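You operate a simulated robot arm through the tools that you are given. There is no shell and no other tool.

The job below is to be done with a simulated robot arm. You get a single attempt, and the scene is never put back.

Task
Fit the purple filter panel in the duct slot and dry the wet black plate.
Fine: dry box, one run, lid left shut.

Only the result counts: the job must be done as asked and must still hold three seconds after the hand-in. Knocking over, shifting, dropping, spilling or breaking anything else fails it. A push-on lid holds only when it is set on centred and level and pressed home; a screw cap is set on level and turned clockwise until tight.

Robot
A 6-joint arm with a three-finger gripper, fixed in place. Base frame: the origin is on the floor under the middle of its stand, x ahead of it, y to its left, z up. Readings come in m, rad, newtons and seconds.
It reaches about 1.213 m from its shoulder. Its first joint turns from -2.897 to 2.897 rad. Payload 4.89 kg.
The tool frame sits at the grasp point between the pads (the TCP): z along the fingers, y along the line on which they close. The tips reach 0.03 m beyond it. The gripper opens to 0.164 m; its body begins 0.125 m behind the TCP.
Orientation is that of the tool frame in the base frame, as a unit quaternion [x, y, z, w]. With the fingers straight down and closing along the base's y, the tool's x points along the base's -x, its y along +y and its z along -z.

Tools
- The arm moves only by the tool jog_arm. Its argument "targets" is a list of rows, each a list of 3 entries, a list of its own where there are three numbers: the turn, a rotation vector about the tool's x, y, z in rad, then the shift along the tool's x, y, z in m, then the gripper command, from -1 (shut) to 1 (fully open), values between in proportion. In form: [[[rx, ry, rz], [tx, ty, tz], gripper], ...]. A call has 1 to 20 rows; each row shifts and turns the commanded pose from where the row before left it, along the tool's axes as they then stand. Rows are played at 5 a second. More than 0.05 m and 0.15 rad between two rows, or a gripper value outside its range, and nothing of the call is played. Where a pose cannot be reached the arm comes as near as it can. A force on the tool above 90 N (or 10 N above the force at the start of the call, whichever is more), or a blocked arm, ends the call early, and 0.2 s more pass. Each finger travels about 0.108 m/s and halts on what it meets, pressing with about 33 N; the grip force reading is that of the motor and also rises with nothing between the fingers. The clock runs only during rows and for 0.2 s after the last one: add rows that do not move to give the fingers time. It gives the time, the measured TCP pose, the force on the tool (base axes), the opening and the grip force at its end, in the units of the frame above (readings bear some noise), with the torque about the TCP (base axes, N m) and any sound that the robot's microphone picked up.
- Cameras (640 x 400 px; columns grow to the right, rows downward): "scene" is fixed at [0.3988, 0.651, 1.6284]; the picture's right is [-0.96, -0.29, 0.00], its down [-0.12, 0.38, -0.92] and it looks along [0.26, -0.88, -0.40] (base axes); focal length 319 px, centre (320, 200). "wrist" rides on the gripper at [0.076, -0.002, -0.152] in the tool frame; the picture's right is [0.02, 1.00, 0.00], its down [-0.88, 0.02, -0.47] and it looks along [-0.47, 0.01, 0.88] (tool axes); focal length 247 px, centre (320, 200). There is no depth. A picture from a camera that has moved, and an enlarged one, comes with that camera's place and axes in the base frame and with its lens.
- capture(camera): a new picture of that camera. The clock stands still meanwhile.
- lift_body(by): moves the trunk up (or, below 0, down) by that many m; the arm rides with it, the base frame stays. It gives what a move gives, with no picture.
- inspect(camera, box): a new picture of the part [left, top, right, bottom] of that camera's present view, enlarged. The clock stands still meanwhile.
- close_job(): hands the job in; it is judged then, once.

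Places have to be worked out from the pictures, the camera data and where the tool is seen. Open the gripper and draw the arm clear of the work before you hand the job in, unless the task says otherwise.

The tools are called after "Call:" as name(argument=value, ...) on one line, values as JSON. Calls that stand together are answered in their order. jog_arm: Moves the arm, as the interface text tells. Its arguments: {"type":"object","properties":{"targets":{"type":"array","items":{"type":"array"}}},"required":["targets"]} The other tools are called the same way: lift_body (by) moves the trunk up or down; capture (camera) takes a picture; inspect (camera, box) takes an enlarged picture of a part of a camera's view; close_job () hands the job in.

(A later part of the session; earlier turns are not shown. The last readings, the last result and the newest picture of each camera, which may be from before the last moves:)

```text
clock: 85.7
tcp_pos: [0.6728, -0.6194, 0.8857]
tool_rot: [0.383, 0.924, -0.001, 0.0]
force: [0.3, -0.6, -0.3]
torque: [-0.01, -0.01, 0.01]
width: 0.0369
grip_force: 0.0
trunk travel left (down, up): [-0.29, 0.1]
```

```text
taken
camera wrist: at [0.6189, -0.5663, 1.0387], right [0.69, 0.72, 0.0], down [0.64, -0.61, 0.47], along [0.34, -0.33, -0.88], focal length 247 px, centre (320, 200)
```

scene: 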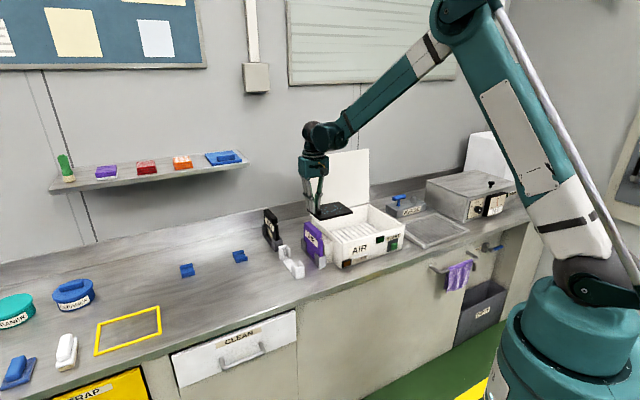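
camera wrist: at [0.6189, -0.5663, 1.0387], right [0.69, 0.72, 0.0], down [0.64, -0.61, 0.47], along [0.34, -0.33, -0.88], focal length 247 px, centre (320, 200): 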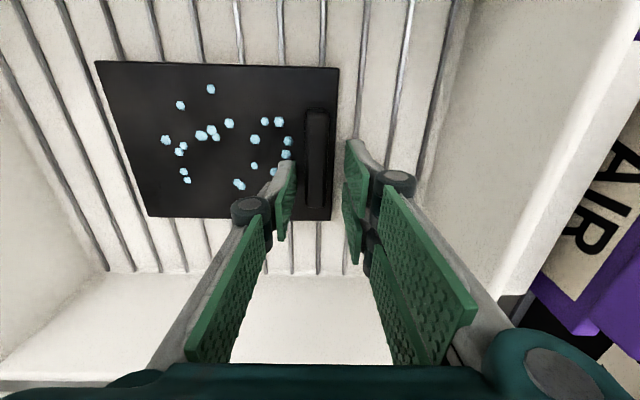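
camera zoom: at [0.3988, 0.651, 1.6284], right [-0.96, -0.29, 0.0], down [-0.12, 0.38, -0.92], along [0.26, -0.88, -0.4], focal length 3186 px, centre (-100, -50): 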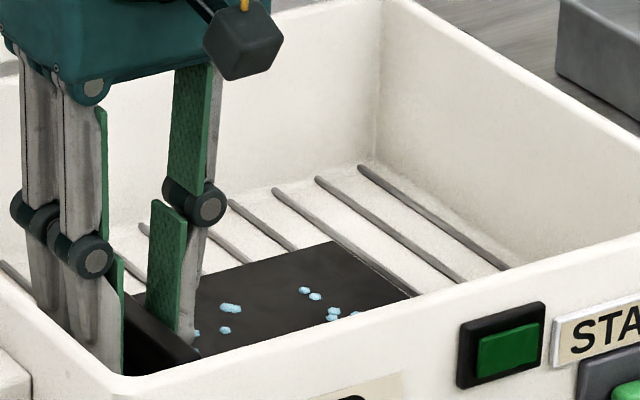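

The plate rests on the rack and is released. I'll lift straight up out of the box and then check its position.

Call:
jog_arm(targets=[[[0, 0, 0], [0, 0, -0.015], -0.55], [[0, 0, 0], [0, 0, -0.03], -0.55], [[0, 0, 0], [0, 0, -0.04], -0.55], [[0, 0, 0], [0, 0, -0.045], -0.55], [[0, 0, 0], [0, 0, -0.045], -0.55], [[0, 0, 0], [0, 0, -0.045], -0.55], [[0, 0, 0], [0, 0, -0.045], -0.55], [[0, 0, 0], [0, 0, -0.045], -0.55], [[0, 0, 0], [0, 0, -0.045], -0.55], [[0, 0, 0], [0, 0, 0], -0.55]])

Call:
capture(camera="wrist")

Call:
inspect(camera="scene", box=[296, 150, 424, 230])

Call:
inspect(camera="scene", box=[296, 190, 424, 270])

```text
clock: 87.8
tcp_pos: [0.6745, -0.6193, 1.2421]
tool_rot: [0.383, 0.924, -0.001, -0.001]
force: [-0.2, 0.2, 0.0]
torque: [-0.07, -0.08, -0.01]
width: 0.0371
grip_force: 0.0
trunk travel left (down, up): [-0.29, 0.1]
```

```text
taken
camera wrist: at [0.6193, -0.5663, 1.3945], right [0.69, 0.72, 0.0], down [0.64, -0.61, 0.47], along [0.34, -0.33, -0.88], focal length 247 px, centre (320, 200)
```

wrist: 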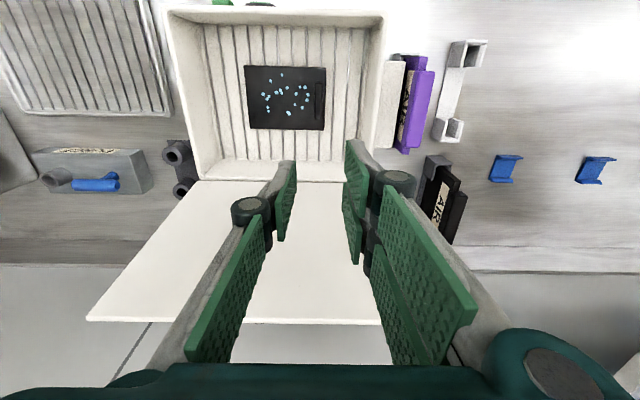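

```text
5.00 times, centred on (360, 190) of scene
camera zoom: at [0.3988, 0.651, 1.6284], right [-0.96, -0.29, 0.0], down [-0.12, 0.38, -0.92], along [0.26, -0.88, -0.4], focal length 1593 px, centre (120, 250)
```

zoom: 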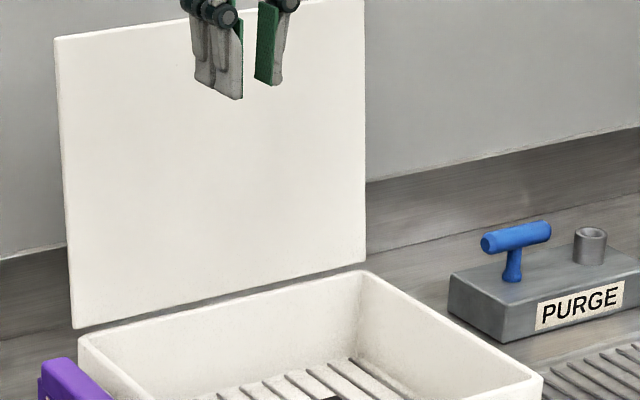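

```text
5.00 times, centred on (360, 230) of scene
camera zoom: at [0.3988, 0.651, 1.6284], right [-0.96, -0.29, 0.0], down [-0.12, 0.38, -0.92], along [0.26, -0.88, -0.4], focal length 1593 px, centre (120, 50)
```

zoom: 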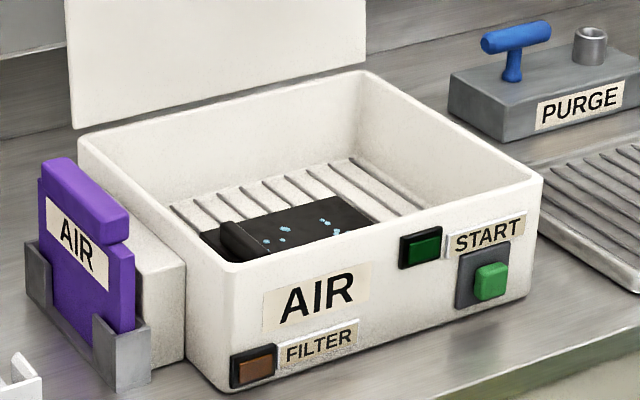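

The plate is flat on the rack and the lid is still at about 97°. To close it under control I'll take the knob again. I'll raise the trunk first so the arm isn't stretched, then move over the lid.

Call:
lift_body(by=0.08)

Call:
jog_arm(targets=[[[0, 0, 0], [-0.01, -0.0139, 0], -0.15], [[0, 0, 0], [-0.035, -0.0139, 0], -0.15], [[0, 0, 0], [-0.035, -0.0139, 0], -0.15], [[0, 0, 0], [-0.035, -0.0139, 0], -0.15], [[0, 0, 0], [-0.035, -0.0139, 0], -0.15], [[0, 0.06, 0], [-0.02, 0, 0], -0.15], [[0, 0.06, 0], [-0.012, 0, 0], -0.15], [[0, 0, 0], [0, 0, 0], -0.15]])

Call:
capture(camera="wrist")

Call:
capture(camera="scene")

```text
clock: 89.0
tcp_pos: [0.6744, -0.6189, 1.3207]
tool_rot: [0.383, 0.924, 0.001, -0.001]
force: [-0.7, -0.2, -1.5]
torque: [-0.03, 0.02, -0.01]
width: 0.0367
grip_force: 0.1
trunk travel left (down, up): [-0.37, 0.02]
```

```text
clock: 90.8
tcp_pos: [0.7538, -0.8001, 1.319]
tool_rot: [0.383, 0.922, 0.023, -0.057]
force: [0.6, -1.0, -0.9]
torque: [0.12, 0.11, -0.02]
width: 0.0694
grip_force: 0.0
trunk travel left (down, up): [-0.37, 0.02]
```

```text
taken
camera wrist: at [0.7134, -0.76, 1.4795], right [0.69, 0.72, 0.0], down [0.67, -0.65, 0.36], along [0.26, -0.25, -0.93], focal length 247 px, centre (320, 200)
```

wrist: 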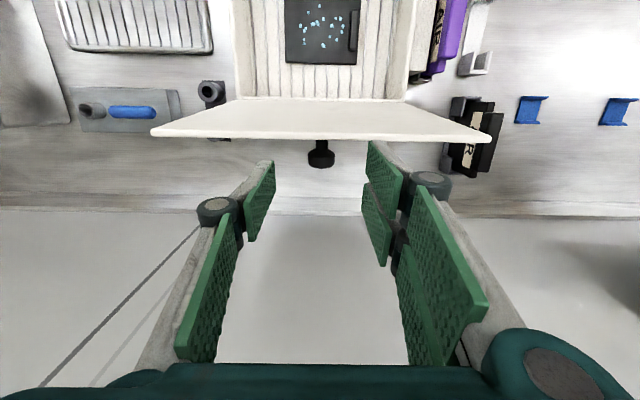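

```text
taken
```

scene: 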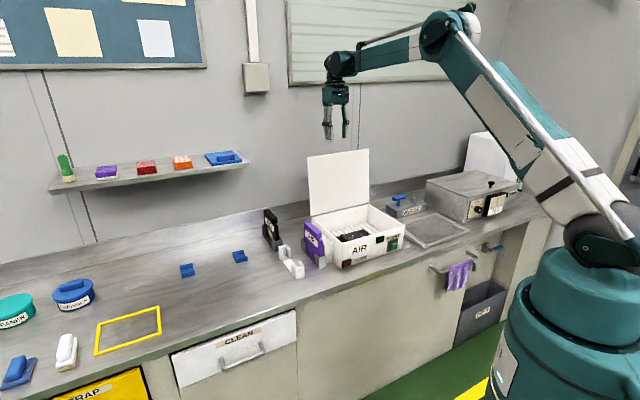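

The arm is still elbow-high and the knob is visible behind the lid. I'll zoom in to place it relative to the fingers.

Call:
inspect(camera="wrist", box=[272, 120, 368, 180])

Call:
inspect(camera="wrist", box=[140, 80, 500, 305])

```text
6.67 times, centred on (320, 150) of wrist
camera zoom: at [0.7134, -0.76, 1.4795], right [0.69, 0.72, 0.0], down [0.67, -0.65, 0.36], along [0.26, -0.25, -0.93], focal length 1646 px, centre (320, 533)
```

zoom: 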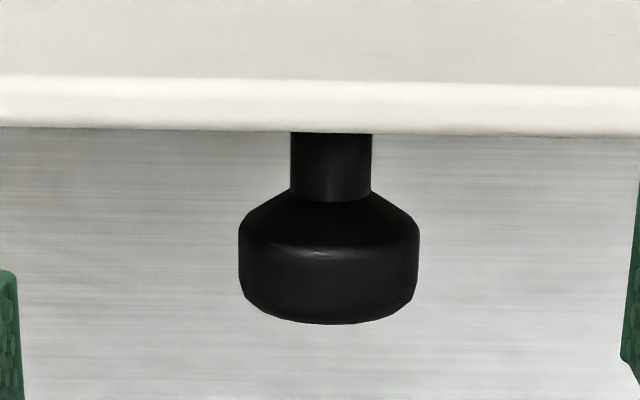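

```text
1.78 times, centred on (320, 192) of wrist
camera zoom: at [0.7134, -0.76, 1.4795], right [0.69, 0.72, 0.0], down [0.67, -0.65, 0.36], along [0.26, -0.25, -0.93], focal length 439 px, centre (320, 213)
```

zoom: 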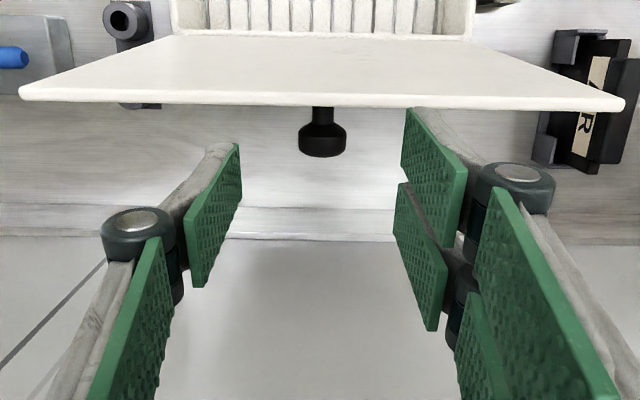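

The knob head is near w=1.102, z≈1.193, about 1 mm to +b of my centre line. I'll shift slightly wall-ward to keep the pads off the lid and lower part of the way first.

Call:
jog_arm(targets=[[[0, 0, 0], [-0.008, 0.001, 0.001], -0.15], [[0, 0, 0], [-0.0045, 0, 0.0367], -0.15], [[0, 0, 0], [-0.0045, 0, 0.0367], -0.15], [[0, 0, 0], [0, 0, 0], -0.15]])

Call:
capture(camera="wrist")

Call:
inspect(camera="wrist", box=[240, 110, 400, 210])

```text
clock: 91.8
tcp_pos: [0.7604, -0.7997, 1.248]
tool_rot: [0.382, 0.922, 0.024, -0.055]
force: [18.6, 11.9, 41.6]
torque: [2.23, -0.6, -0.86]
width: 0.0865
grip_force: 16.0
trunk travel left (down, up): [-0.37, 0.02]
```

```text
taken
camera wrist: at [0.7192, -0.7596, 1.4081], right [0.69, 0.72, 0.0], down [0.67, -0.65, 0.36], along [0.26, -0.25, -0.93], focal length 247 px, centre (320, 200)
```

wrist: 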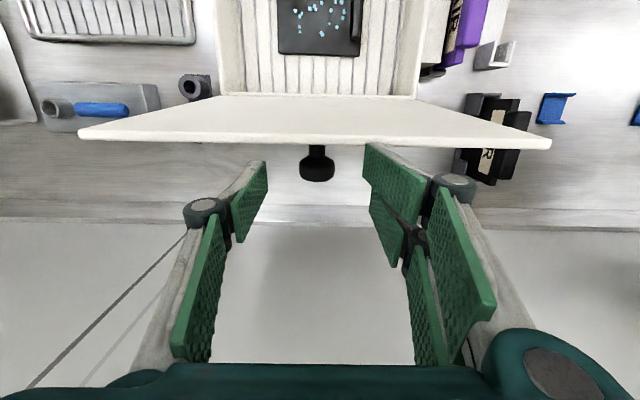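

```text
4.00 times, centred on (320, 160) of wrist
camera zoom: at [0.7192, -0.7596, 1.4081], right [0.69, 0.72, 0.0], down [0.67, -0.65, 0.36], along [0.26, -0.25, -0.93], focal length 988 px, centre (320, 360)
```

zoom: 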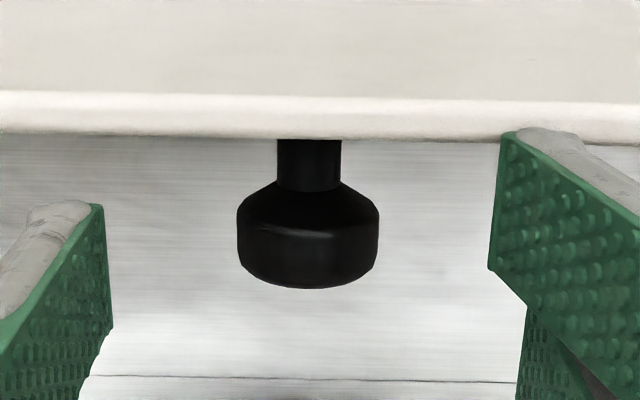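

The front +b fingertip has come down on the lid's top edge, with 42 N contact and a forced width. I'll back straight up straight away to unload it.

Call:
jog_arm(targets=[[[0, 0, 0], [0.0012, 0, -0.01], -0.15], [[0, 0, 0], [0.0012, 0, -0.01], -0.15], [[0, 0, 0], [0, 0, 0], -0.15]])

Call:
inspect(camera="scene", box=[290, 125, 450, 225])

Call:
capture(camera="wrist")

```text
clock: 92.6
tcp_pos: [0.7591, -0.8021, 1.2658]
tool_rot: [0.383, 0.922, 0.023, -0.056]
force: [-0.2, 1.3, -0.1]
torque: [-0.09, -0.03, 0.02]
width: 0.0698
grip_force: 0.1
trunk travel left (down, up): [-0.37, 0.02]
```

```text
4.00 times, centred on (370, 175) of scene
camera zoom: at [0.3988, 0.651, 1.6284], right [-0.96, -0.29, 0.0], down [-0.12, 0.38, -0.92], along [0.26, -0.88, -0.4], focal length 1274 px, centre (120, 300)
```

zoom: 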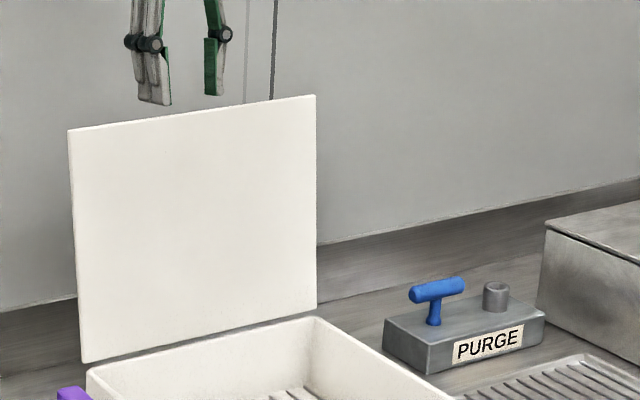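

```text
taken
camera wrist: at [0.7179, -0.7628, 1.4256], right [0.69, 0.72, 0.0], down [0.67, -0.65, 0.36], along [0.26, -0.25, -0.93], focal length 247 px, centre (320, 200)
```

wrist: 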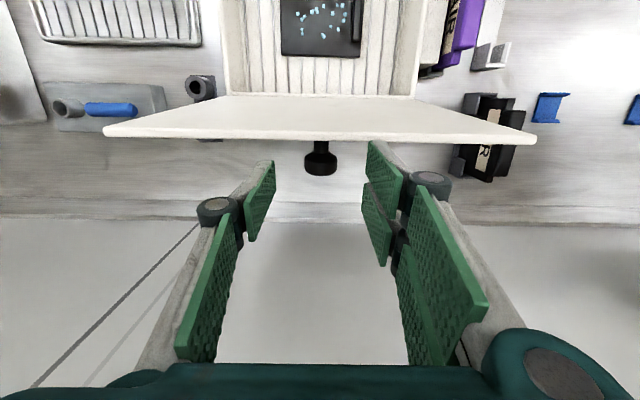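

The lid hasn't moved. The two-finger side extends about 27 mm towards the lid, so I need to stay further wall-ward. I'll shift 11 mm and then lower along the tool axis, parallel to the lid, checking force.

Call:
jog_arm(targets=[[[0, 0, 0], [-0.011, 0, 0], -0.15], [[0, 0, 0], [0, 0, 0.015], -0.15], [[0, 0, 0], [0, 0, 0.015], -0.15], [[0, 0, 0], [0, 0, 0], -0.15]])

Call:
inspect(camera="wrist", box=[240, 110, 400, 210])

```text
clock: 93.6
tcp_pos: [0.7637, -0.8073, 1.2337]
tool_rot: [0.383, 0.922, 0.024, -0.057]
force: [0.9, -0.1, -0.6]
torque: [0.01, 0.02, -0.02]
width: 0.0697
grip_force: 0.0
trunk travel left (down, up): [-0.37, 0.02]
```

```text
4.00 times, centred on (320, 160) of wrist
camera zoom: at [0.7237, -0.7674, 1.3937], right [0.69, 0.72, 0.0], down [0.67, -0.65, 0.36], along [0.26, -0.25, -0.93], focal length 988 px, centre (320, 360)
```

zoom: 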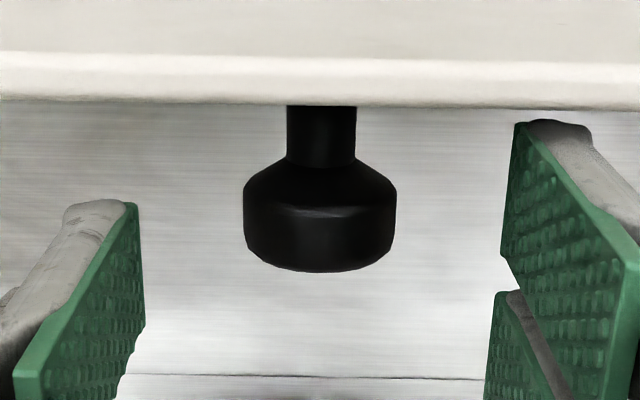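

Clear now: the head is centred between the pads. I'll lower 28 mm more along the tool axis and close.

Call:
jog_arm(targets=[[[0, 0, 0], [0, 0, 0.014], -0.15], [[0, 0, 0], [0, 0, 0.014], -0.15], [[0, 0, 0], [0, 0, 0], -0.15]])

Call:
capture(camera="wrist")

```text
clock: 94.4
tcp_pos: [0.7618, -0.8051, 1.2057]
tool_rot: [0.383, 0.922, 0.023, -0.057]
force: [0.0, -0.4, -0.2]
torque: [0.0, 0.01, 0.02]
width: 0.0695
grip_force: 0.0
trunk travel left (down, up): [-0.37, 0.02]
```

```text
taken
camera wrist: at [0.7205, -0.7658, 1.3654], right [0.69, 0.72, 0.0], down [0.67, -0.65, 0.36], along [0.26, -0.25, -0.93], focal length 247 px, centre (320, 200)
```

wrist: 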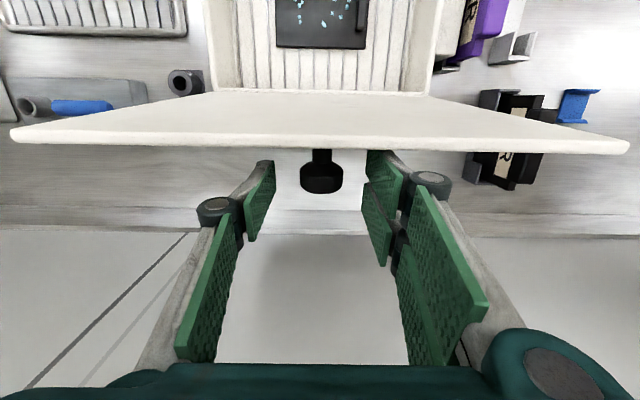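

No contact so far, and the knob head sits between the pads. I'll close on it now.

Call:
jog_arm(targets=[[[0, 0, 0], [0, 0, 0], -0.5], [[0, 0, 0], [0, 0, 0], -1], [[0, 0, 0], [0, 0, 0], -1], [[0, 0, 0], [0, 0, 0], -1], [[0, 0, 0], [0, 0, 0], -1]])

Call:
inspect(camera="wrist", box=[240, 110, 400, 210])

Call:
inspect(camera="scene", box=[290, 125, 450, 225])

```text
clock: 95.6
tcp_pos: [0.7611, -0.8034, 1.2047]
tool_rot: [0.383, 0.922, 0.023, -0.056]
force: [6.0, 7.7, -4.2]
torque: [0.23, -0.03, 0.33]
width: 0.0303
grip_force: 45.1
trunk travel left (down, up): [-0.37, 0.02]
```

```text
4.00 times, centred on (320, 160) of wrist
camera zoom: at [0.7212, -0.7652, 1.3656], right [0.69, 0.72, 0.0], down [0.67, -0.65, 0.36], along [0.26, -0.25, -0.93], focal length 988 px, centre (320, 360)
```

zoom: 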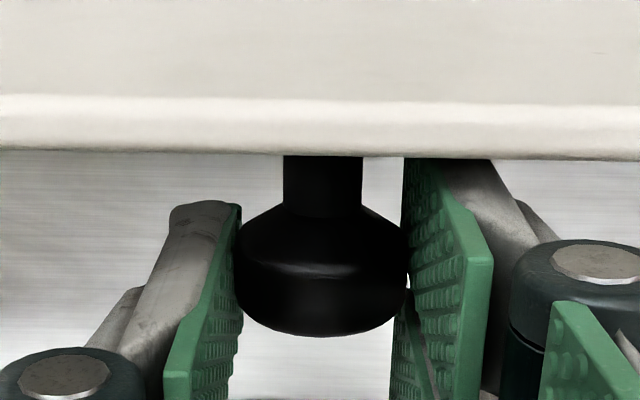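

```text
4.00 times, centred on (370, 175) of scene
camera zoom: at [0.3988, 0.651, 1.6284], right [-0.96, -0.29, 0.0], down [-0.12, 0.38, -0.92], along [0.26, -0.88, -0.4], focal length 1274 px, centre (120, 300)
```

zoom: 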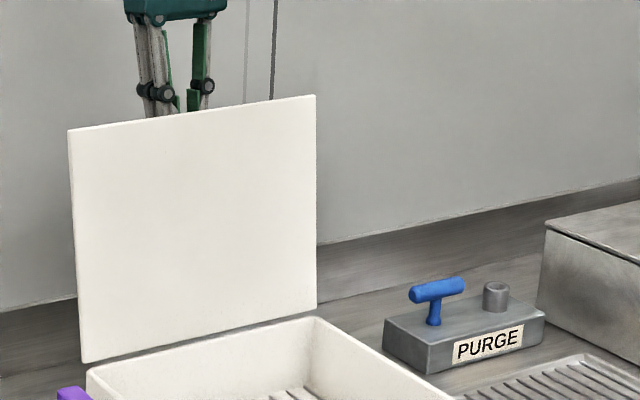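

The knob is gripped at 30.3 mm and the lid is steady. I'll begin the closing arc back towards vertical in small steps with force checks.

Call:
jog_arm(targets=[[[0, 0, 0], [0.006, 0.0005, 0], -1], [[0, 0, 0], [0.0098, 0, -0.0003], -1], [[0, 0, 0], [0.0098, 0, -0.0003], -1], [[0, 0, 0], [0.0098, 0, -0.0003], -1], [[0, 0, 0], [0, 0, 0], -1]])

Call:
inspect(camera="scene", box=[290, 125, 450, 225])

```text
clock: 96.8
tcp_pos: [0.7381, -0.7811, 1.2097]
tool_rot: [0.383, 0.922, 0.023, -0.057]
force: [4.6, 2.9, -10.8]
torque: [-0.5, -0.5, -0.94]
width: 0.0303
grip_force: 45.2
trunk travel left (down, up): [-0.37, 0.02]
```

```text
4.00 times, centred on (370, 175) of scene
camera zoom: at [0.3988, 0.651, 1.6284], right [-0.96, -0.29, 0.0], down [-0.12, 0.38, -0.92], along [0.26, -0.88, -0.4], focal length 1274 px, centre (120, 300)
```

zoom: 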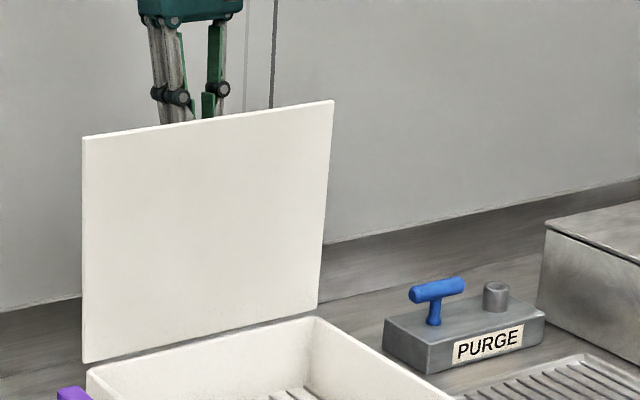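

The lid follows smoothly with small forces. I'll continue past vertical to about 1.3 rad.

Call:
jog_arm(targets=[[[0, 0, 0], [0.01, 0, 0.0015], -1], [[0, 0, 0], [0.01, 0, 0.0015], -1], [[0, 0, 0], [0.0101, 0, 0.0015], -1], [[0, 0, 0], [0.0101, 0, 0.0016], -1], [[0, 0, 0], [0.0101, 0, 0.0016], -1], [[0, 0, 0], [0.0101, 0, 0.0016], -1], [[0, 0, 0], [0, 0, 0], -1]])

```text
clock: 98.4
tcp_pos: [0.6964, -0.7394, 1.2062]
tool_rot: [0.383, 0.922, 0.024, -0.057]
force: [3.5, -6.7, -31.8]
torque: [-0.68, -0.94, -0.81]
width: 0.0306
grip_force: 45.7
trunk travel left (down, up): [-0.37, 0.02]
```

There is a radial pull of about 32 N, so I'm running roughly 1 mm high. I'll correct that and continue to 1.1 rad.

Call:
jog_arm(targets=[[[0, 0, 0], [0.0091, 0, 0.0038], -1], [[0, 0, 0], [0.0091, 0, 0.0038], -1], [[0, 0, 0], [0.0091, 0, 0.0038], -1], [[0, 0, 0], [0.0092, 0, 0.0038], -1], [[0, 0, 0], [0.0092, 0, 0.0038], -1], [[0, 0, 0], [0, 0, 0], -1]])

Call:
inspect(camera="scene", box=[290, 125, 450, 225])

```text
clock: 99.8
tcp_pos: [0.6619, -0.7043, 1.1935]
tool_rot: [0.383, 0.922, 0.024, -0.057]
force: [4.9, -13.4, -20.5]
torque: [-1.05, -1.29, -0.6]
width: 0.0309
grip_force: 45.3
trunk travel left (down, up): [-0.37, 0.02]
```

```text
4.00 times, centred on (370, 175) of scene
camera zoom: at [0.3988, 0.651, 1.6284], right [-0.96, -0.29, 0.0], down [-0.12, 0.38, -0.92], along [0.26, -0.88, -0.4], focal length 1274 px, centre (120, 300)
```

zoom: 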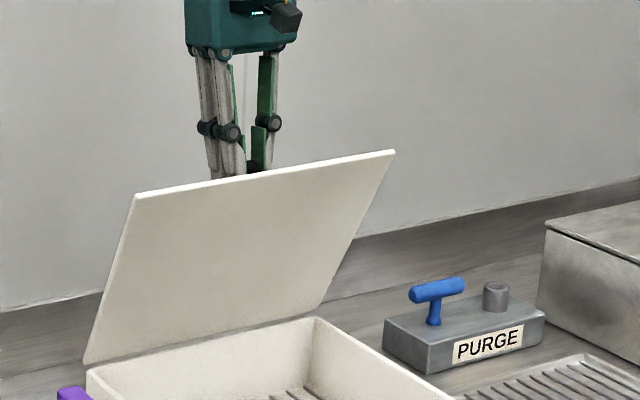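

Forces are within limits. I'll nudge the arc inward by 1 mm and continue to about 0.9 rad.

Call:
jog_arm(targets=[[[0, 0, 0], [0.0082, 0, 0.0055], -1], [[0, 0, 0], [0.0082, 0, 0.0055], -1], [[0, 0, 0], [0.0082, 0, 0.0055], -1], [[0, 0, 0], [0.0082, 0, 0.0055], -1], [[0, 0, 0], [0.0081, 0, 0.0055], -1], [[0, 0, 0], [0, 0, 0], -1]])

```text
clock: 101.2
tcp_pos: [0.6298, -0.6733, 1.1707]
tool_rot: [0.383, 0.922, 0.024, -0.058]
force: [4.1, -13.3, -12.1]
torque: [-0.85, -1.25, -0.49]
width: 0.031
grip_force: 45.3
trunk travel left (down, up): [-0.37, 0.02]
```

Forces are decreasing. I'll continue to 0.7 rad.

Call:
jog_arm(targets=[[[0, 0, 0], [0.0069, 0, 0.0069], -1], [[0, 0, 0], [0.0069, 0, 0.0069], -1], [[0, 0, 0], [0.0069, 0, 0.0069], -1], [[0, 0, 0], [0.0069, 0, 0.0069], -1], [[0, 0, 0], [0.0069, 0, 0.0069], -1], [[0, 0, 0], [0, 0, 0], -1]])

Call:
inspect(camera="scene", box=[290, 145, 450, 245])

```text
clock: 102.6
tcp_pos: [0.6036, -0.6464, 1.1424]
tool_rot: [0.382, 0.922, 0.024, -0.058]
force: [7.2, -17.9, -14.7]
torque: [-0.85, -1.25, -0.23]
width: 0.0312
grip_force: 44.9
trunk travel left (down, up): [-0.37, 0.02]
```

```text
4.00 times, centred on (370, 195) of scene
camera zoom: at [0.3988, 0.651, 1.6284], right [-0.96, -0.29, 0.0], down [-0.12, 0.38, -0.92], along [0.26, -0.88, -0.4], focal length 1274 px, centre (120, 220)
```

zoom: 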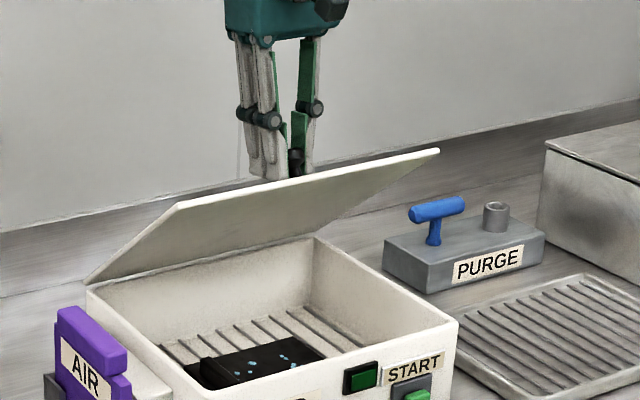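

The lid is at about 40° and the plate is still in place inside. I'll continue to 0.5 rad.

Call:
jog_arm(targets=[[[0, 0, 0], [0.0054, 0, 0.0082], -1], [[0, 0, 0], [0.0054, 0, 0.0082], -1], [[0, 0, 0], [0.0054, 0, 0.0082], -1], [[0, 0, 0], [0.0054, 0, 0.0082], -1], [[0, 0, 0], [0.0055, 0, 0.0082], -1], [[0, 0, 0], [0, 0, 0], -1]])

```text
clock: 104.0
tcp_pos: [0.5804, -0.6223, 1.105]
tool_rot: [0.383, 0.922, 0.024, -0.056]
force: [5.7, -19.4, -7.8]
torque: [-0.88, -1.21, -0.1]
width: 0.031
grip_force: 44.5
trunk travel left (down, up): [-0.37, 0.02]
```

I'm close now, at about 0.5 rad. I'll continue to 0.3 rad while gradually bringing the tool back to vertical.

Call:
jog_arm(targets=[[[0, -0.015, 0], [0.0037, 0, 0.0091], -1], [[0, -0.015, 0], [0.0036, 0, 0.0091], -1], [[0, -0.015, 0], [0.0034, 0, 0.0091], -1], [[0, -0.015, 0], [0.0032, 0, 0.0091], -1], [[0, 0, 0], [0.003, 0, 0.0091], -1], [[0, 0, 0], [0, 0, 0], -1]])

Call:
inspect(camera="scene", box=[290, 165, 450, 265])

```text
clock: 105.4
tcp_pos: [0.5651, -0.6069, 1.0619]
tool_rot: [0.384, 0.923, 0.012, -0.028]
force: [-3.7, -6.4, 1.5]
torque: [0.06, -1.08, -0.13]
width: 0.0308
grip_force: 45.6
trunk travel left (down, up): [-0.37, 0.02]
```

```text
4.00 times, centred on (370, 215) of scene
camera zoom: at [0.3988, 0.651, 1.6284], right [-0.96, -0.29, 0.0], down [-0.12, 0.38, -0.92], along [0.26, -0.88, -0.4], focal length 1274 px, centre (120, 140)
```

zoom: 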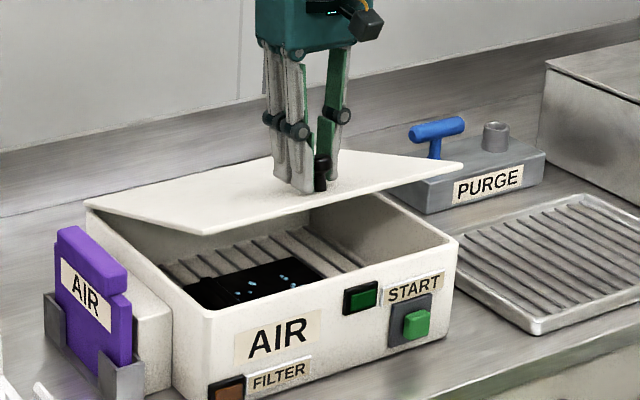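

Forces are near zero at about 0.3 rad. I'll continue down to 0.1 rad.

Call:
jog_arm(targets=[[[0, -0.012, 0], [0.0029, 0, 0.0094], -1], [[0, -0.012, 0], [0.0028, 0, 0.0094], -1], [[0, -0.012, 0], [0.0026, 0, 0.0095], -1], [[0, -0.012, 0], [0.0024, 0, 0.0095], -1], [[0, -0.012, 0], [0.0022, 0, 0.0095], -1], [[0, 0, 0], [0, 0, 0], -1]])

Call:
inspect(camera="scene", box=[290, 165, 450, 265])

```text
clock: 106.8
tcp_pos: [0.5539, -0.5966, 1.0151]
tool_rot: [0.384, 0.923, 0.0, -0.001]
force: [-20.1, 2.9, 3.6]
torque: [0.0, -0.46, -0.06]
width: 0.031
grip_force: 44.8
trunk travel left (down, up): [-0.37, 0.02]
```

```text
4.00 times, centred on (370, 215) of scene
camera zoom: at [0.3988, 0.651, 1.6284], right [-0.96, -0.29, 0.0], down [-0.12, 0.38, -0.92], along [0.26, -0.88, -0.4], focal length 1274 px, centre (120, 140)
```

zoom: 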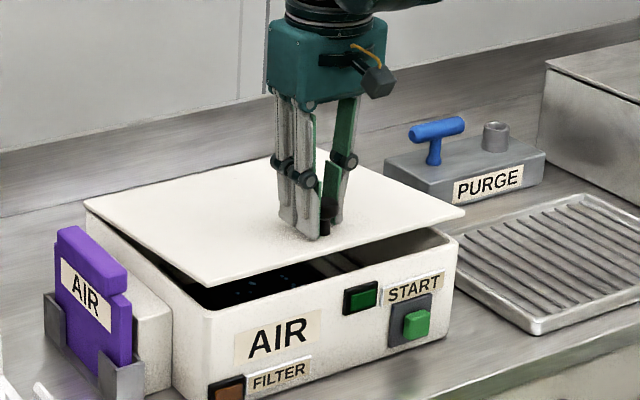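

The lid is nearly shut, with a 2–3 cm gap. I'll lower the rest of the way with a slight trim and watch for seating.

Call:
jog_arm(targets=[[[0, 0, 0], [0.0016, -0.0005, 0.006], -1], [[0, 0, 0], [0.0014, 0, 0.006], -1], [[0, 0, 0], [0.0012, 0, 0.006], -1], [[0, 0, 0], [0.001, 0, 0.004], -1], [[0, 0, 0], [0, 0, 0], -1]])

Call:
inspect(camera="scene", box=[290, 165, 450, 265])

```text
clock: 108.0
tcp_pos: [0.5517, -0.5944, 0.9919]
tool_rot: [0.384, 0.923, 0.001, -0.001]
force: [16.3, -20.0, 2.7]
torque: [-1.22, -1.5, 0.07]
width: 0.0303
grip_force: 45.0
trunk travel left (down, up): [-0.37, 0.02]
```

```text
4.00 times, centred on (370, 215) of scene
camera zoom: at [0.3988, 0.651, 1.6284], right [-0.96, -0.29, 0.0], down [-0.12, 0.38, -0.92], along [0.26, -0.88, -0.4], focal length 1274 px, centre (120, 140)
```

zoom: 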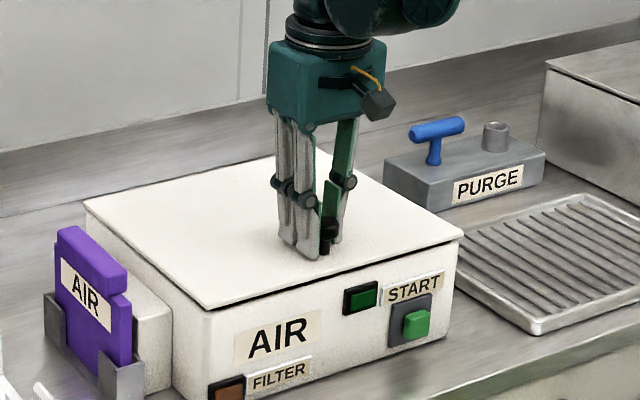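

The lid looks almost shut. I'll zoom in on the seam to see what gap remains.

Call:
inspect(camera="scene", box=[335, 215, 415, 265])

Call:
inspect(camera="wrist", box=[200, 80, 440, 230])

```text
8.00 times, centred on (375, 240) of scene
camera zoom: at [0.3988, 0.651, 1.6284], right [-0.96, -0.29, 0.0], down [-0.12, 0.38, -0.92], along [0.26, -0.88, -0.4], focal length 2549 px, centre (-120, -120)
```

zoom: 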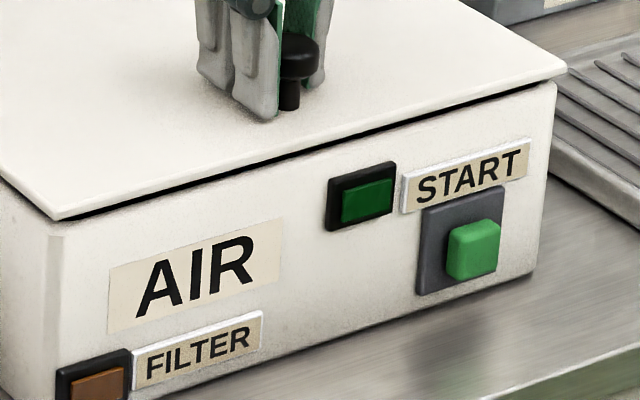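

```text
2.67 times, centred on (320, 155) of wrist
camera zoom: at [0.4981, -0.5414, 1.1445], right [0.69, 0.72, 0.0], down [0.64, -0.61, 0.47], along [0.34, -0.33, -0.88], focal length 659 px, centre (320, 320)
```

zoom: 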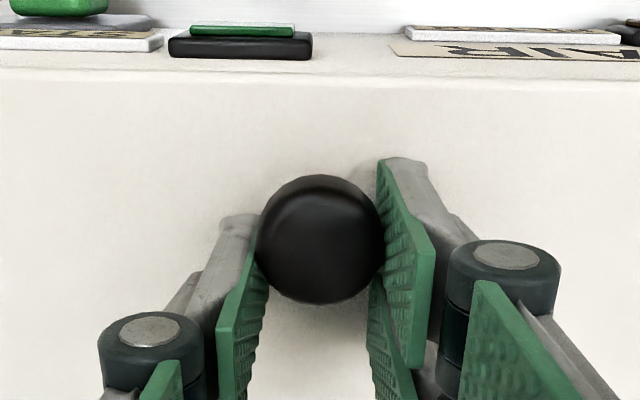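

About 5 mm of gap remains and the tips are almost on the lid. I'll lower the last few millimetres gently.

Call:
jog_arm(targets=[[[0, 0, 0], [0, 0, 0.002], -1], [[0, 0, 0], [0, 0, 0.002], -1], [[0, 0, 0], [0, 0, 0], -1]])

Call:
inspect(camera="scene", box=[335, 215, 415, 265])

```text
clock: 108.8
tcp_pos: [0.552, -0.5942, 0.9878]
tool_rot: [0.384, 0.923, 0.001, -0.001]
force: [27.8, -20.7, 1.9]
torque: [-1.17, -1.69, 0.03]
width: 0.0304
grip_force: 45.2
trunk travel left (down, up): [-0.37, 0.02]
```

```text
8.00 times, centred on (375, 240) of scene
camera zoom: at [0.3988, 0.651, 1.6284], right [-0.96, -0.29, 0.0], down [-0.12, 0.38, -0.92], along [0.26, -0.88, -0.4], focal length 2549 px, centre (-120, -120)
```

zoom: 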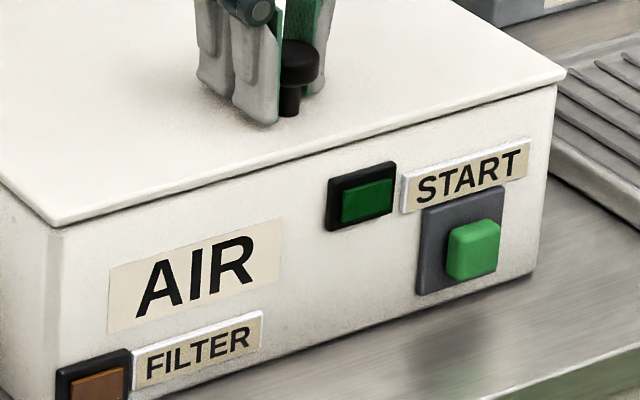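

The seam is now closed as it was at the start. I'll relieve the side load by 1 mm and open the gripper to release the knob.

Call:
jog_arm(targets=[[[0, 0, 0], [-0.001, 0, 0], -1], [[0, 0, 0], [0, 0, 0], -0.5], [[0, 0, 0], [0, 0, 0], -0.3], [[0, 0, 0], [0, 0, 0], -0.3]])

Call:
inspect(camera="scene", box=[335, 215, 415, 265])

Call:
capture(camera="wrist")

```text
clock: 109.8
tcp_pos: [0.5516, -0.5937, 0.989]
tool_rot: [0.384, 0.923, 0.001, -0.001]
force: [0.0, 0.3, -0.2]
torque: [0.03, 0.01, -0.02]
width: 0.0572
grip_force: 0.1
trunk travel left (down, up): [-0.37, 0.02]
```

```text
8.00 times, centred on (375, 240) of scene
camera zoom: at [0.3988, 0.651, 1.6284], right [-0.96, -0.29, 0.0], down [-0.12, 0.38, -0.92], along [0.26, -0.88, -0.4], focal length 2549 px, centre (-120, -120)
```

zoom: 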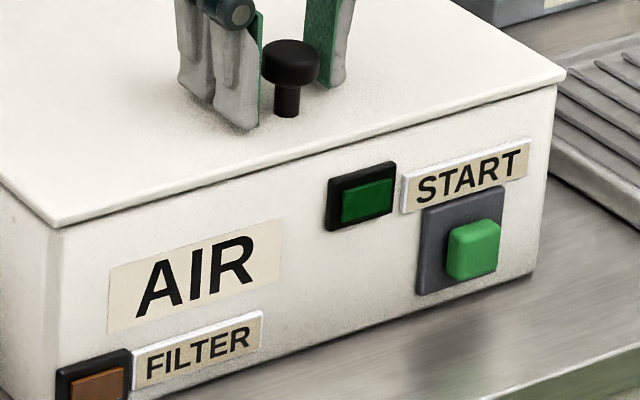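

```text
taken
camera wrist: at [0.4974, -0.5412, 1.1417], right [0.69, 0.72, 0.0], down [0.64, -0.61, 0.47], along [0.34, -0.33, -0.88], focal length 247 px, centre (320, 200)
```

wrist: 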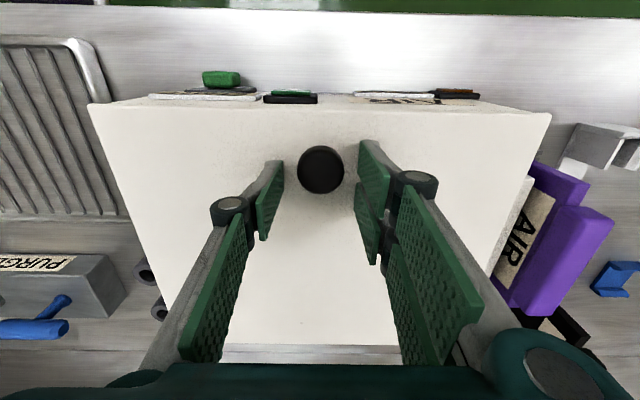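

The lid is shut and the knob is free. I'll lift off and move out in front of the box, tilting the camera for a close look at the START button.

Call:
jog_arm(targets=[[[0, 0, 0], [0, 0, -0.02], -0.3], [[0, 0, 0], [0, 0, -0.04], -0.3], [[0, 0, 0], [0, 0, -0.045], -0.3], [[0, 0, 0], [0.02, 0, -0.02], -0.3], [[0, 0, 0], [0.045, -0.015, 0], -0.3], [[0, 0, 0], [0.045, -0.02, 0], -0.6], [[0, 0, 0], [0.045, -0.02, 0], -1], [[0, 0, 0], [0.045, -0.02, 0], -1], [[0, 0, 0], [0.04, -0.02, 0], -1], [[0, -0.1, 0], [0, 0, 0], -1], [[0, -0.1, 0], [0, 0, 0], -1], [[0, -0.1, 0], [0, 0, 0], -1], [[0, -0.1, 0], [0, 0, 0], -1], [[0, 0, 0], [0, 0, 0], -1]])

Call:
capture(camera="wrist")

Call:
capture(camera="scene")

```text
clock: 112.8
tcp_pos: [0.3157, -0.4914, 1.1167]
tool_rot: [0.376, 0.905, -0.076, 0.184]
force: [-0.5, 0.6, 0.8]
torque: [0.0, -0.06, 0.02]
width: 0.0002
grip_force: 33.4
trunk travel left (down, up): [-0.37, 0.02]
```

```text
taken
camera wrist: at [0.2228, -0.4002, 1.2259], right [0.69, 0.72, -0.01], down [0.46, -0.43, 0.78], along [0.56, -0.54, -0.63], focal length 247 px, centre (320, 200)
```

wrist: 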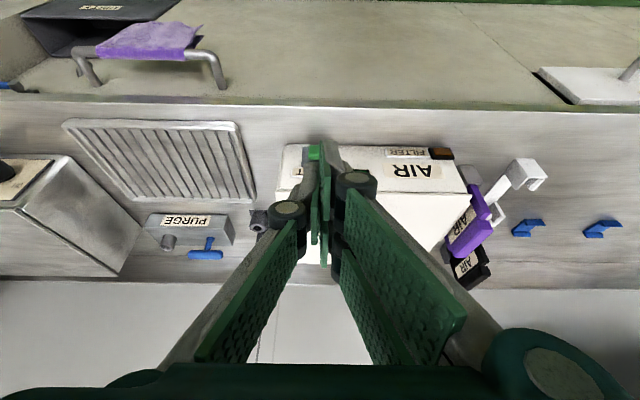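

```text
taken
```

scene: 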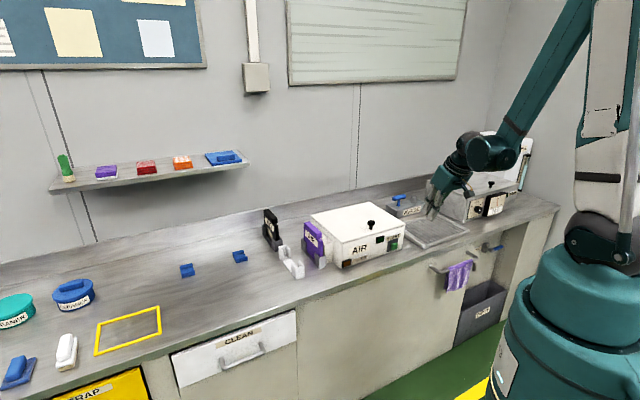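

The closed fingers block the view of the button. I'll open them for a moment to see it.

Call:
jog_arm(targets=[[[0, 0, 0], [0, 0, 0], 0.5], [[0, 0, 0], [0, 0, 0], 1], [[0, 0, 0], [0, 0, 0], 1], [[0, 0, 0], [0, 0, 0], 1]])

Call:
capture(camera="wrist")

Call:
inspect(camera="wrist", box=[260, 130, 420, 230])

```text
clock: 113.8
tcp_pos: [0.3149, -0.4908, 1.1151]
tool_rot: [0.376, 0.905, -0.076, 0.183]
force: [-0.2, -0.2, -0.5]
torque: [0.01, -0.01, 0.02]
width: 0.164
grip_force: 0.1
trunk travel left (down, up): [-0.37, 0.02]
```

```text
taken
camera wrist: at [0.2233, -0.4005, 1.2259], right [0.69, 0.72, -0.01], down [0.46, -0.43, 0.78], along [0.56, -0.54, -0.63], focal length 247 px, centre (320, 200)
```

wrist: 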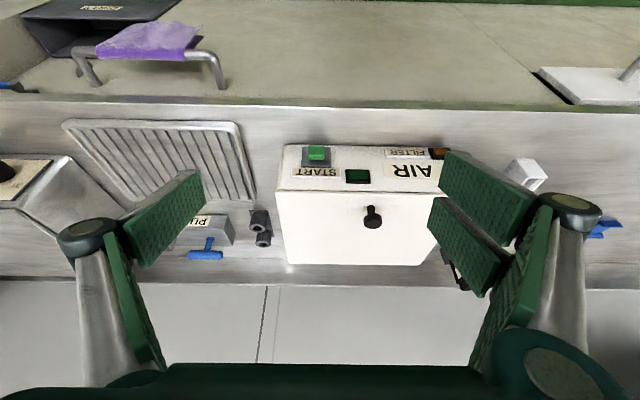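

```text
4.00 times, centred on (340, 180) of wrist
camera zoom: at [0.2233, -0.4005, 1.2259], right [0.69, 0.72, -0.01], down [0.46, -0.43, 0.78], along [0.56, -0.54, -0.63], focal length 988 px, centre (240, 280)
```

zoom: 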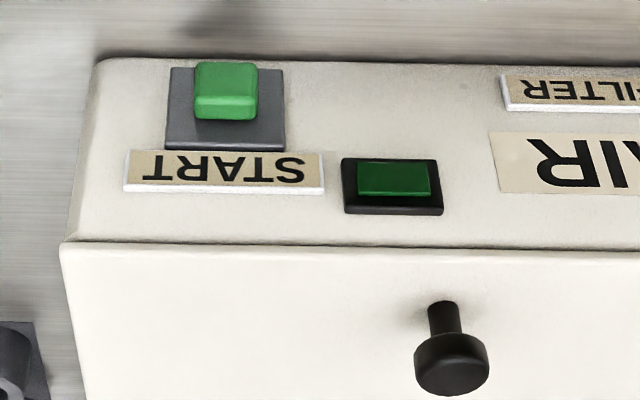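

The view is clear now. The START button is centred at b≈-0.129, z≈0.855, with its front face at w≈0.746. I'll close the fingers into a rod, tilt slightly so the tips lead, and move to just in front of it.

Call:
jog_arm(targets=[[[0, 0.05, 0], [0, 0, 0], 0.3], [[0, 0.05, 0], [0, 0, 0], -0.4], [[0, 0.049, 0], [0, 0, 0], -1], [[0, 0, 0], [0, 0, 0], -1], [[0, 0, 0], [-0.005, -0.0015, 0.0365], -1], [[0, 0, 0], [-0.005, -0.0015, 0.0365], -1], [[0, 0, 0], [-0.005, -0.0015, 0.0365], -1], [[0, 0, 0], [-0.005, -0.0015, 0.0365], -1], [[0, 0, 0], [-0.005, -0.0015, 0.0365], -1], [[0, 0, 0], [-0.005, -0.0015, 0.0365], -1], [[0, 0, 0], [-0.005, -0.0016, 0.0365], -1], [[0, 0, 0], [0, 0, 0], -1]])

Call:
inspect(camera="scene", box=[350, 200, 446, 260])

Call:
capture(camera="wrist")

```text
clock: 116.4
tcp_pos: [0.3954, -0.6079, 0.9272]
tool_rot: [0.38, 0.917, -0.046, 0.112]
force: [0.3, -0.4, -0.6]
torque: [0.11, 0.03, 0.03]
width: 0.0002
grip_force: 33.1
out of reach, approached as far as the arm can: row 8, 9, 10, 11
trunk travel left (down, up): [-0.37, 0.02]
```

```text
6.67 times, centred on (398, 230) of scene
camera zoom: at [0.3988, 0.651, 1.6284], right [-0.96, -0.29, 0.0], down [-0.12, 0.38, -0.92], along [0.26, -0.88, -0.4], focal length 2124 px, centre (-200, 0)
```

zoom: 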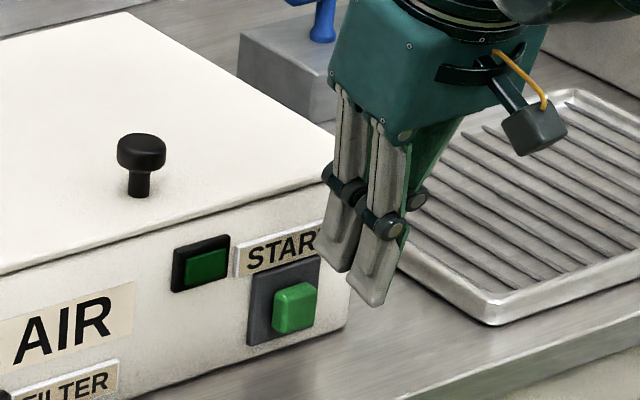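

```text
taken
camera wrist: at [0.3167, -0.5298, 1.0559], right [0.69, 0.72, 0.0], down [0.54, -0.51, 0.67], along [0.48, -0.47, -0.74], focal length 247 px, centre (320, 200)
```

wrist: 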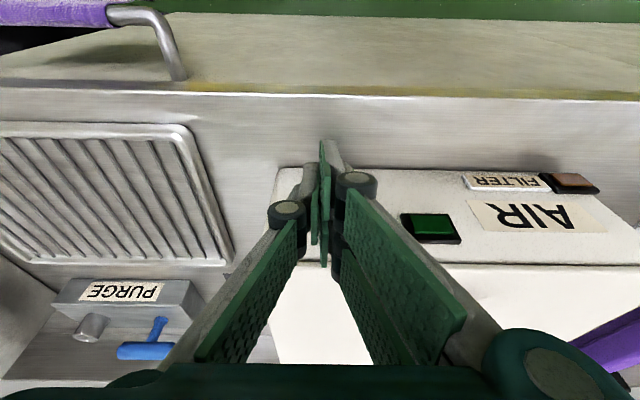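

The raised trunk makes this low, close pose unreachable, and no contact was made. I'll move up and back towards the robot, then lower the trunk before approaching again.

Call:
jog_arm(targets=[[[0, 0, 0], [0.008, 0, -0.033], -1], [[0, 0, 0], [0.006, 0.002, -0.034], -1], [[0, 0, 0], [0.004, 0.003, -0.035], -1], [[0, 0, 0], [0.003, 0.003, -0.035], -1], [[0, 0, 0], [0.003, 0.003, -0.035], -1], [[0, 0, 0], [0, 0, 0], -1]])

Call:
capture(camera="scene")

```text
clock: 117.8
tcp_pos: [0.3556, -0.5494, 1.0896]
tool_rot: [0.38, 0.916, -0.048, 0.115]
force: [-1.1, 1.9, 0.5]
torque: [-0.16, -0.1, -0.01]
width: 0.0
grip_force: 32.9
trunk travel left (down, up): [-0.37, 0.02]
```

```text
taken
```

scene: 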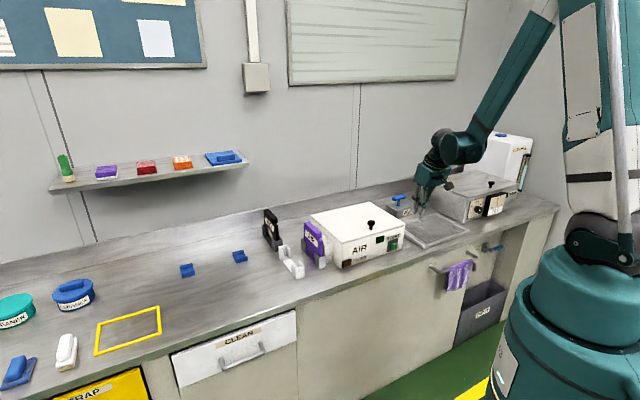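

The fingers are clear in front of the box. I'll lower the trunk by 0.2 m, which brings the tool down to button height in free space.

Call:
lift_body(by=-0.12)

Call:
capture(camera="scene")

```text
clock: 119.3
tcp_pos: [0.3566, -0.5495, 0.9693]
tool_rot: [0.381, 0.916, -0.048, 0.115]
force: [0.6, -0.1, -0.3]
torque: [0.0, -0.02, 0.02]
width: 0.0
grip_force: 33.7
trunk travel left (down, up): [-0.25, 0.14]
```

```text
taken
```

scene: 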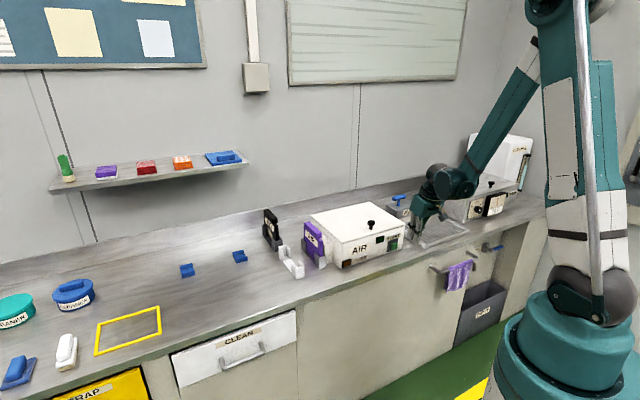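

Clear. I'll lower the trunk a further 0.09 m to button height.

Call:
lift_body(by=-0.092)

Call:
inspect(camera="scene", box=[350, 200, 446, 260])

Call:
capture(camera="wrist")

```text
clock: 120.6
tcp_pos: [0.3566, -0.5495, 0.877]
tool_rot: [0.38, 0.916, -0.048, 0.115]
force: [-0.6, 0.0, 0.4]
torque: [-0.03, 0.0, -0.02]
width: 0.0
grip_force: 32.9
trunk travel left (down, up): [-0.158, 0.232]
```

```text
6.67 times, centred on (398, 230) of scene
camera zoom: at [0.3988, 0.651, 1.6284], right [-0.96, -0.29, 0.0], down [-0.12, 0.38, -0.92], along [0.26, -0.88, -0.4], focal length 2124 px, centre (-200, 0)
```

zoom: 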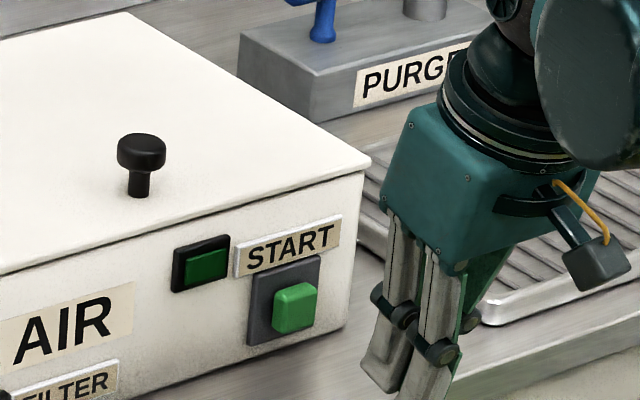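

```text
taken
camera wrist: at [0.2778, -0.4718, 1.0057], right [0.69, 0.72, -0.01], down [0.53, -0.51, 0.68], along [0.48, -0.47, -0.74], focal length 247 px, centre (320, 200)
```

wrist: 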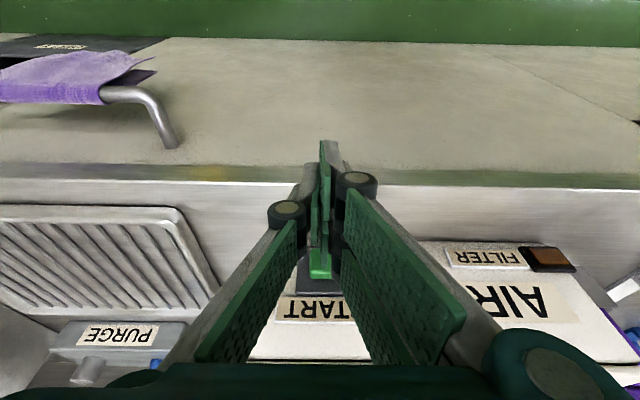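

The button is straight ahead of the finger. I'll approach to within about 10 mm and check.

Call:
jog_arm(targets=[[[0, 0, 0], [-0.0194, 0, 0.0049], -1], [[0, 0, 0], [-0.0194, 0, 0.0049], -1], [[0, 0, 0], [-0.0194, 0, 0.0049], -1], [[0, 0, 0], [0, 0, 0], -1]])

Call:
inspect(camera="scene", box=[366, 215, 430, 255])

Call:
capture(camera="wrist")

```text
clock: 121.6
tcp_pos: [0.3975, -0.595, 0.8772]
tool_rot: [0.38, 0.917, -0.048, 0.115]
force: [0.1, -0.7, 1.3]
torque: [0.01, -0.01, 0.0]
width: 0.0001
grip_force: 33.1
trunk travel left (down, up): [-0.158, 0.232]
```

```text
10.00 times, centred on (398, 235) of scene
camera zoom: at [0.3988, 0.651, 1.6284], right [-0.96, -0.29, 0.0], down [-0.12, 0.38, -0.92], along [0.26, -0.88, -0.4], focal length 3186 px, centre (-460, -150)
```

zoom: 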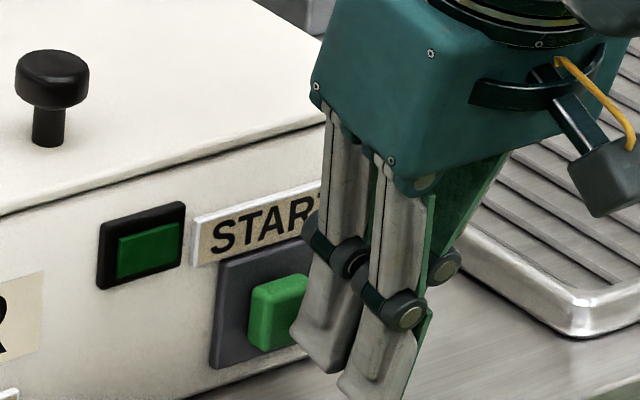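

```text
taken
camera wrist: at [0.3193, -0.5154, 1.0045], right [0.69, 0.72, -0.01], down [0.53, -0.51, 0.68], along [0.48, -0.47, -0.74], focal length 247 px, centre (320, 200)
```

wrist: 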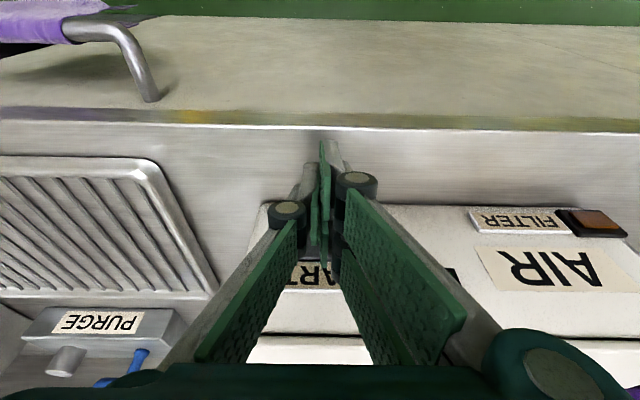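

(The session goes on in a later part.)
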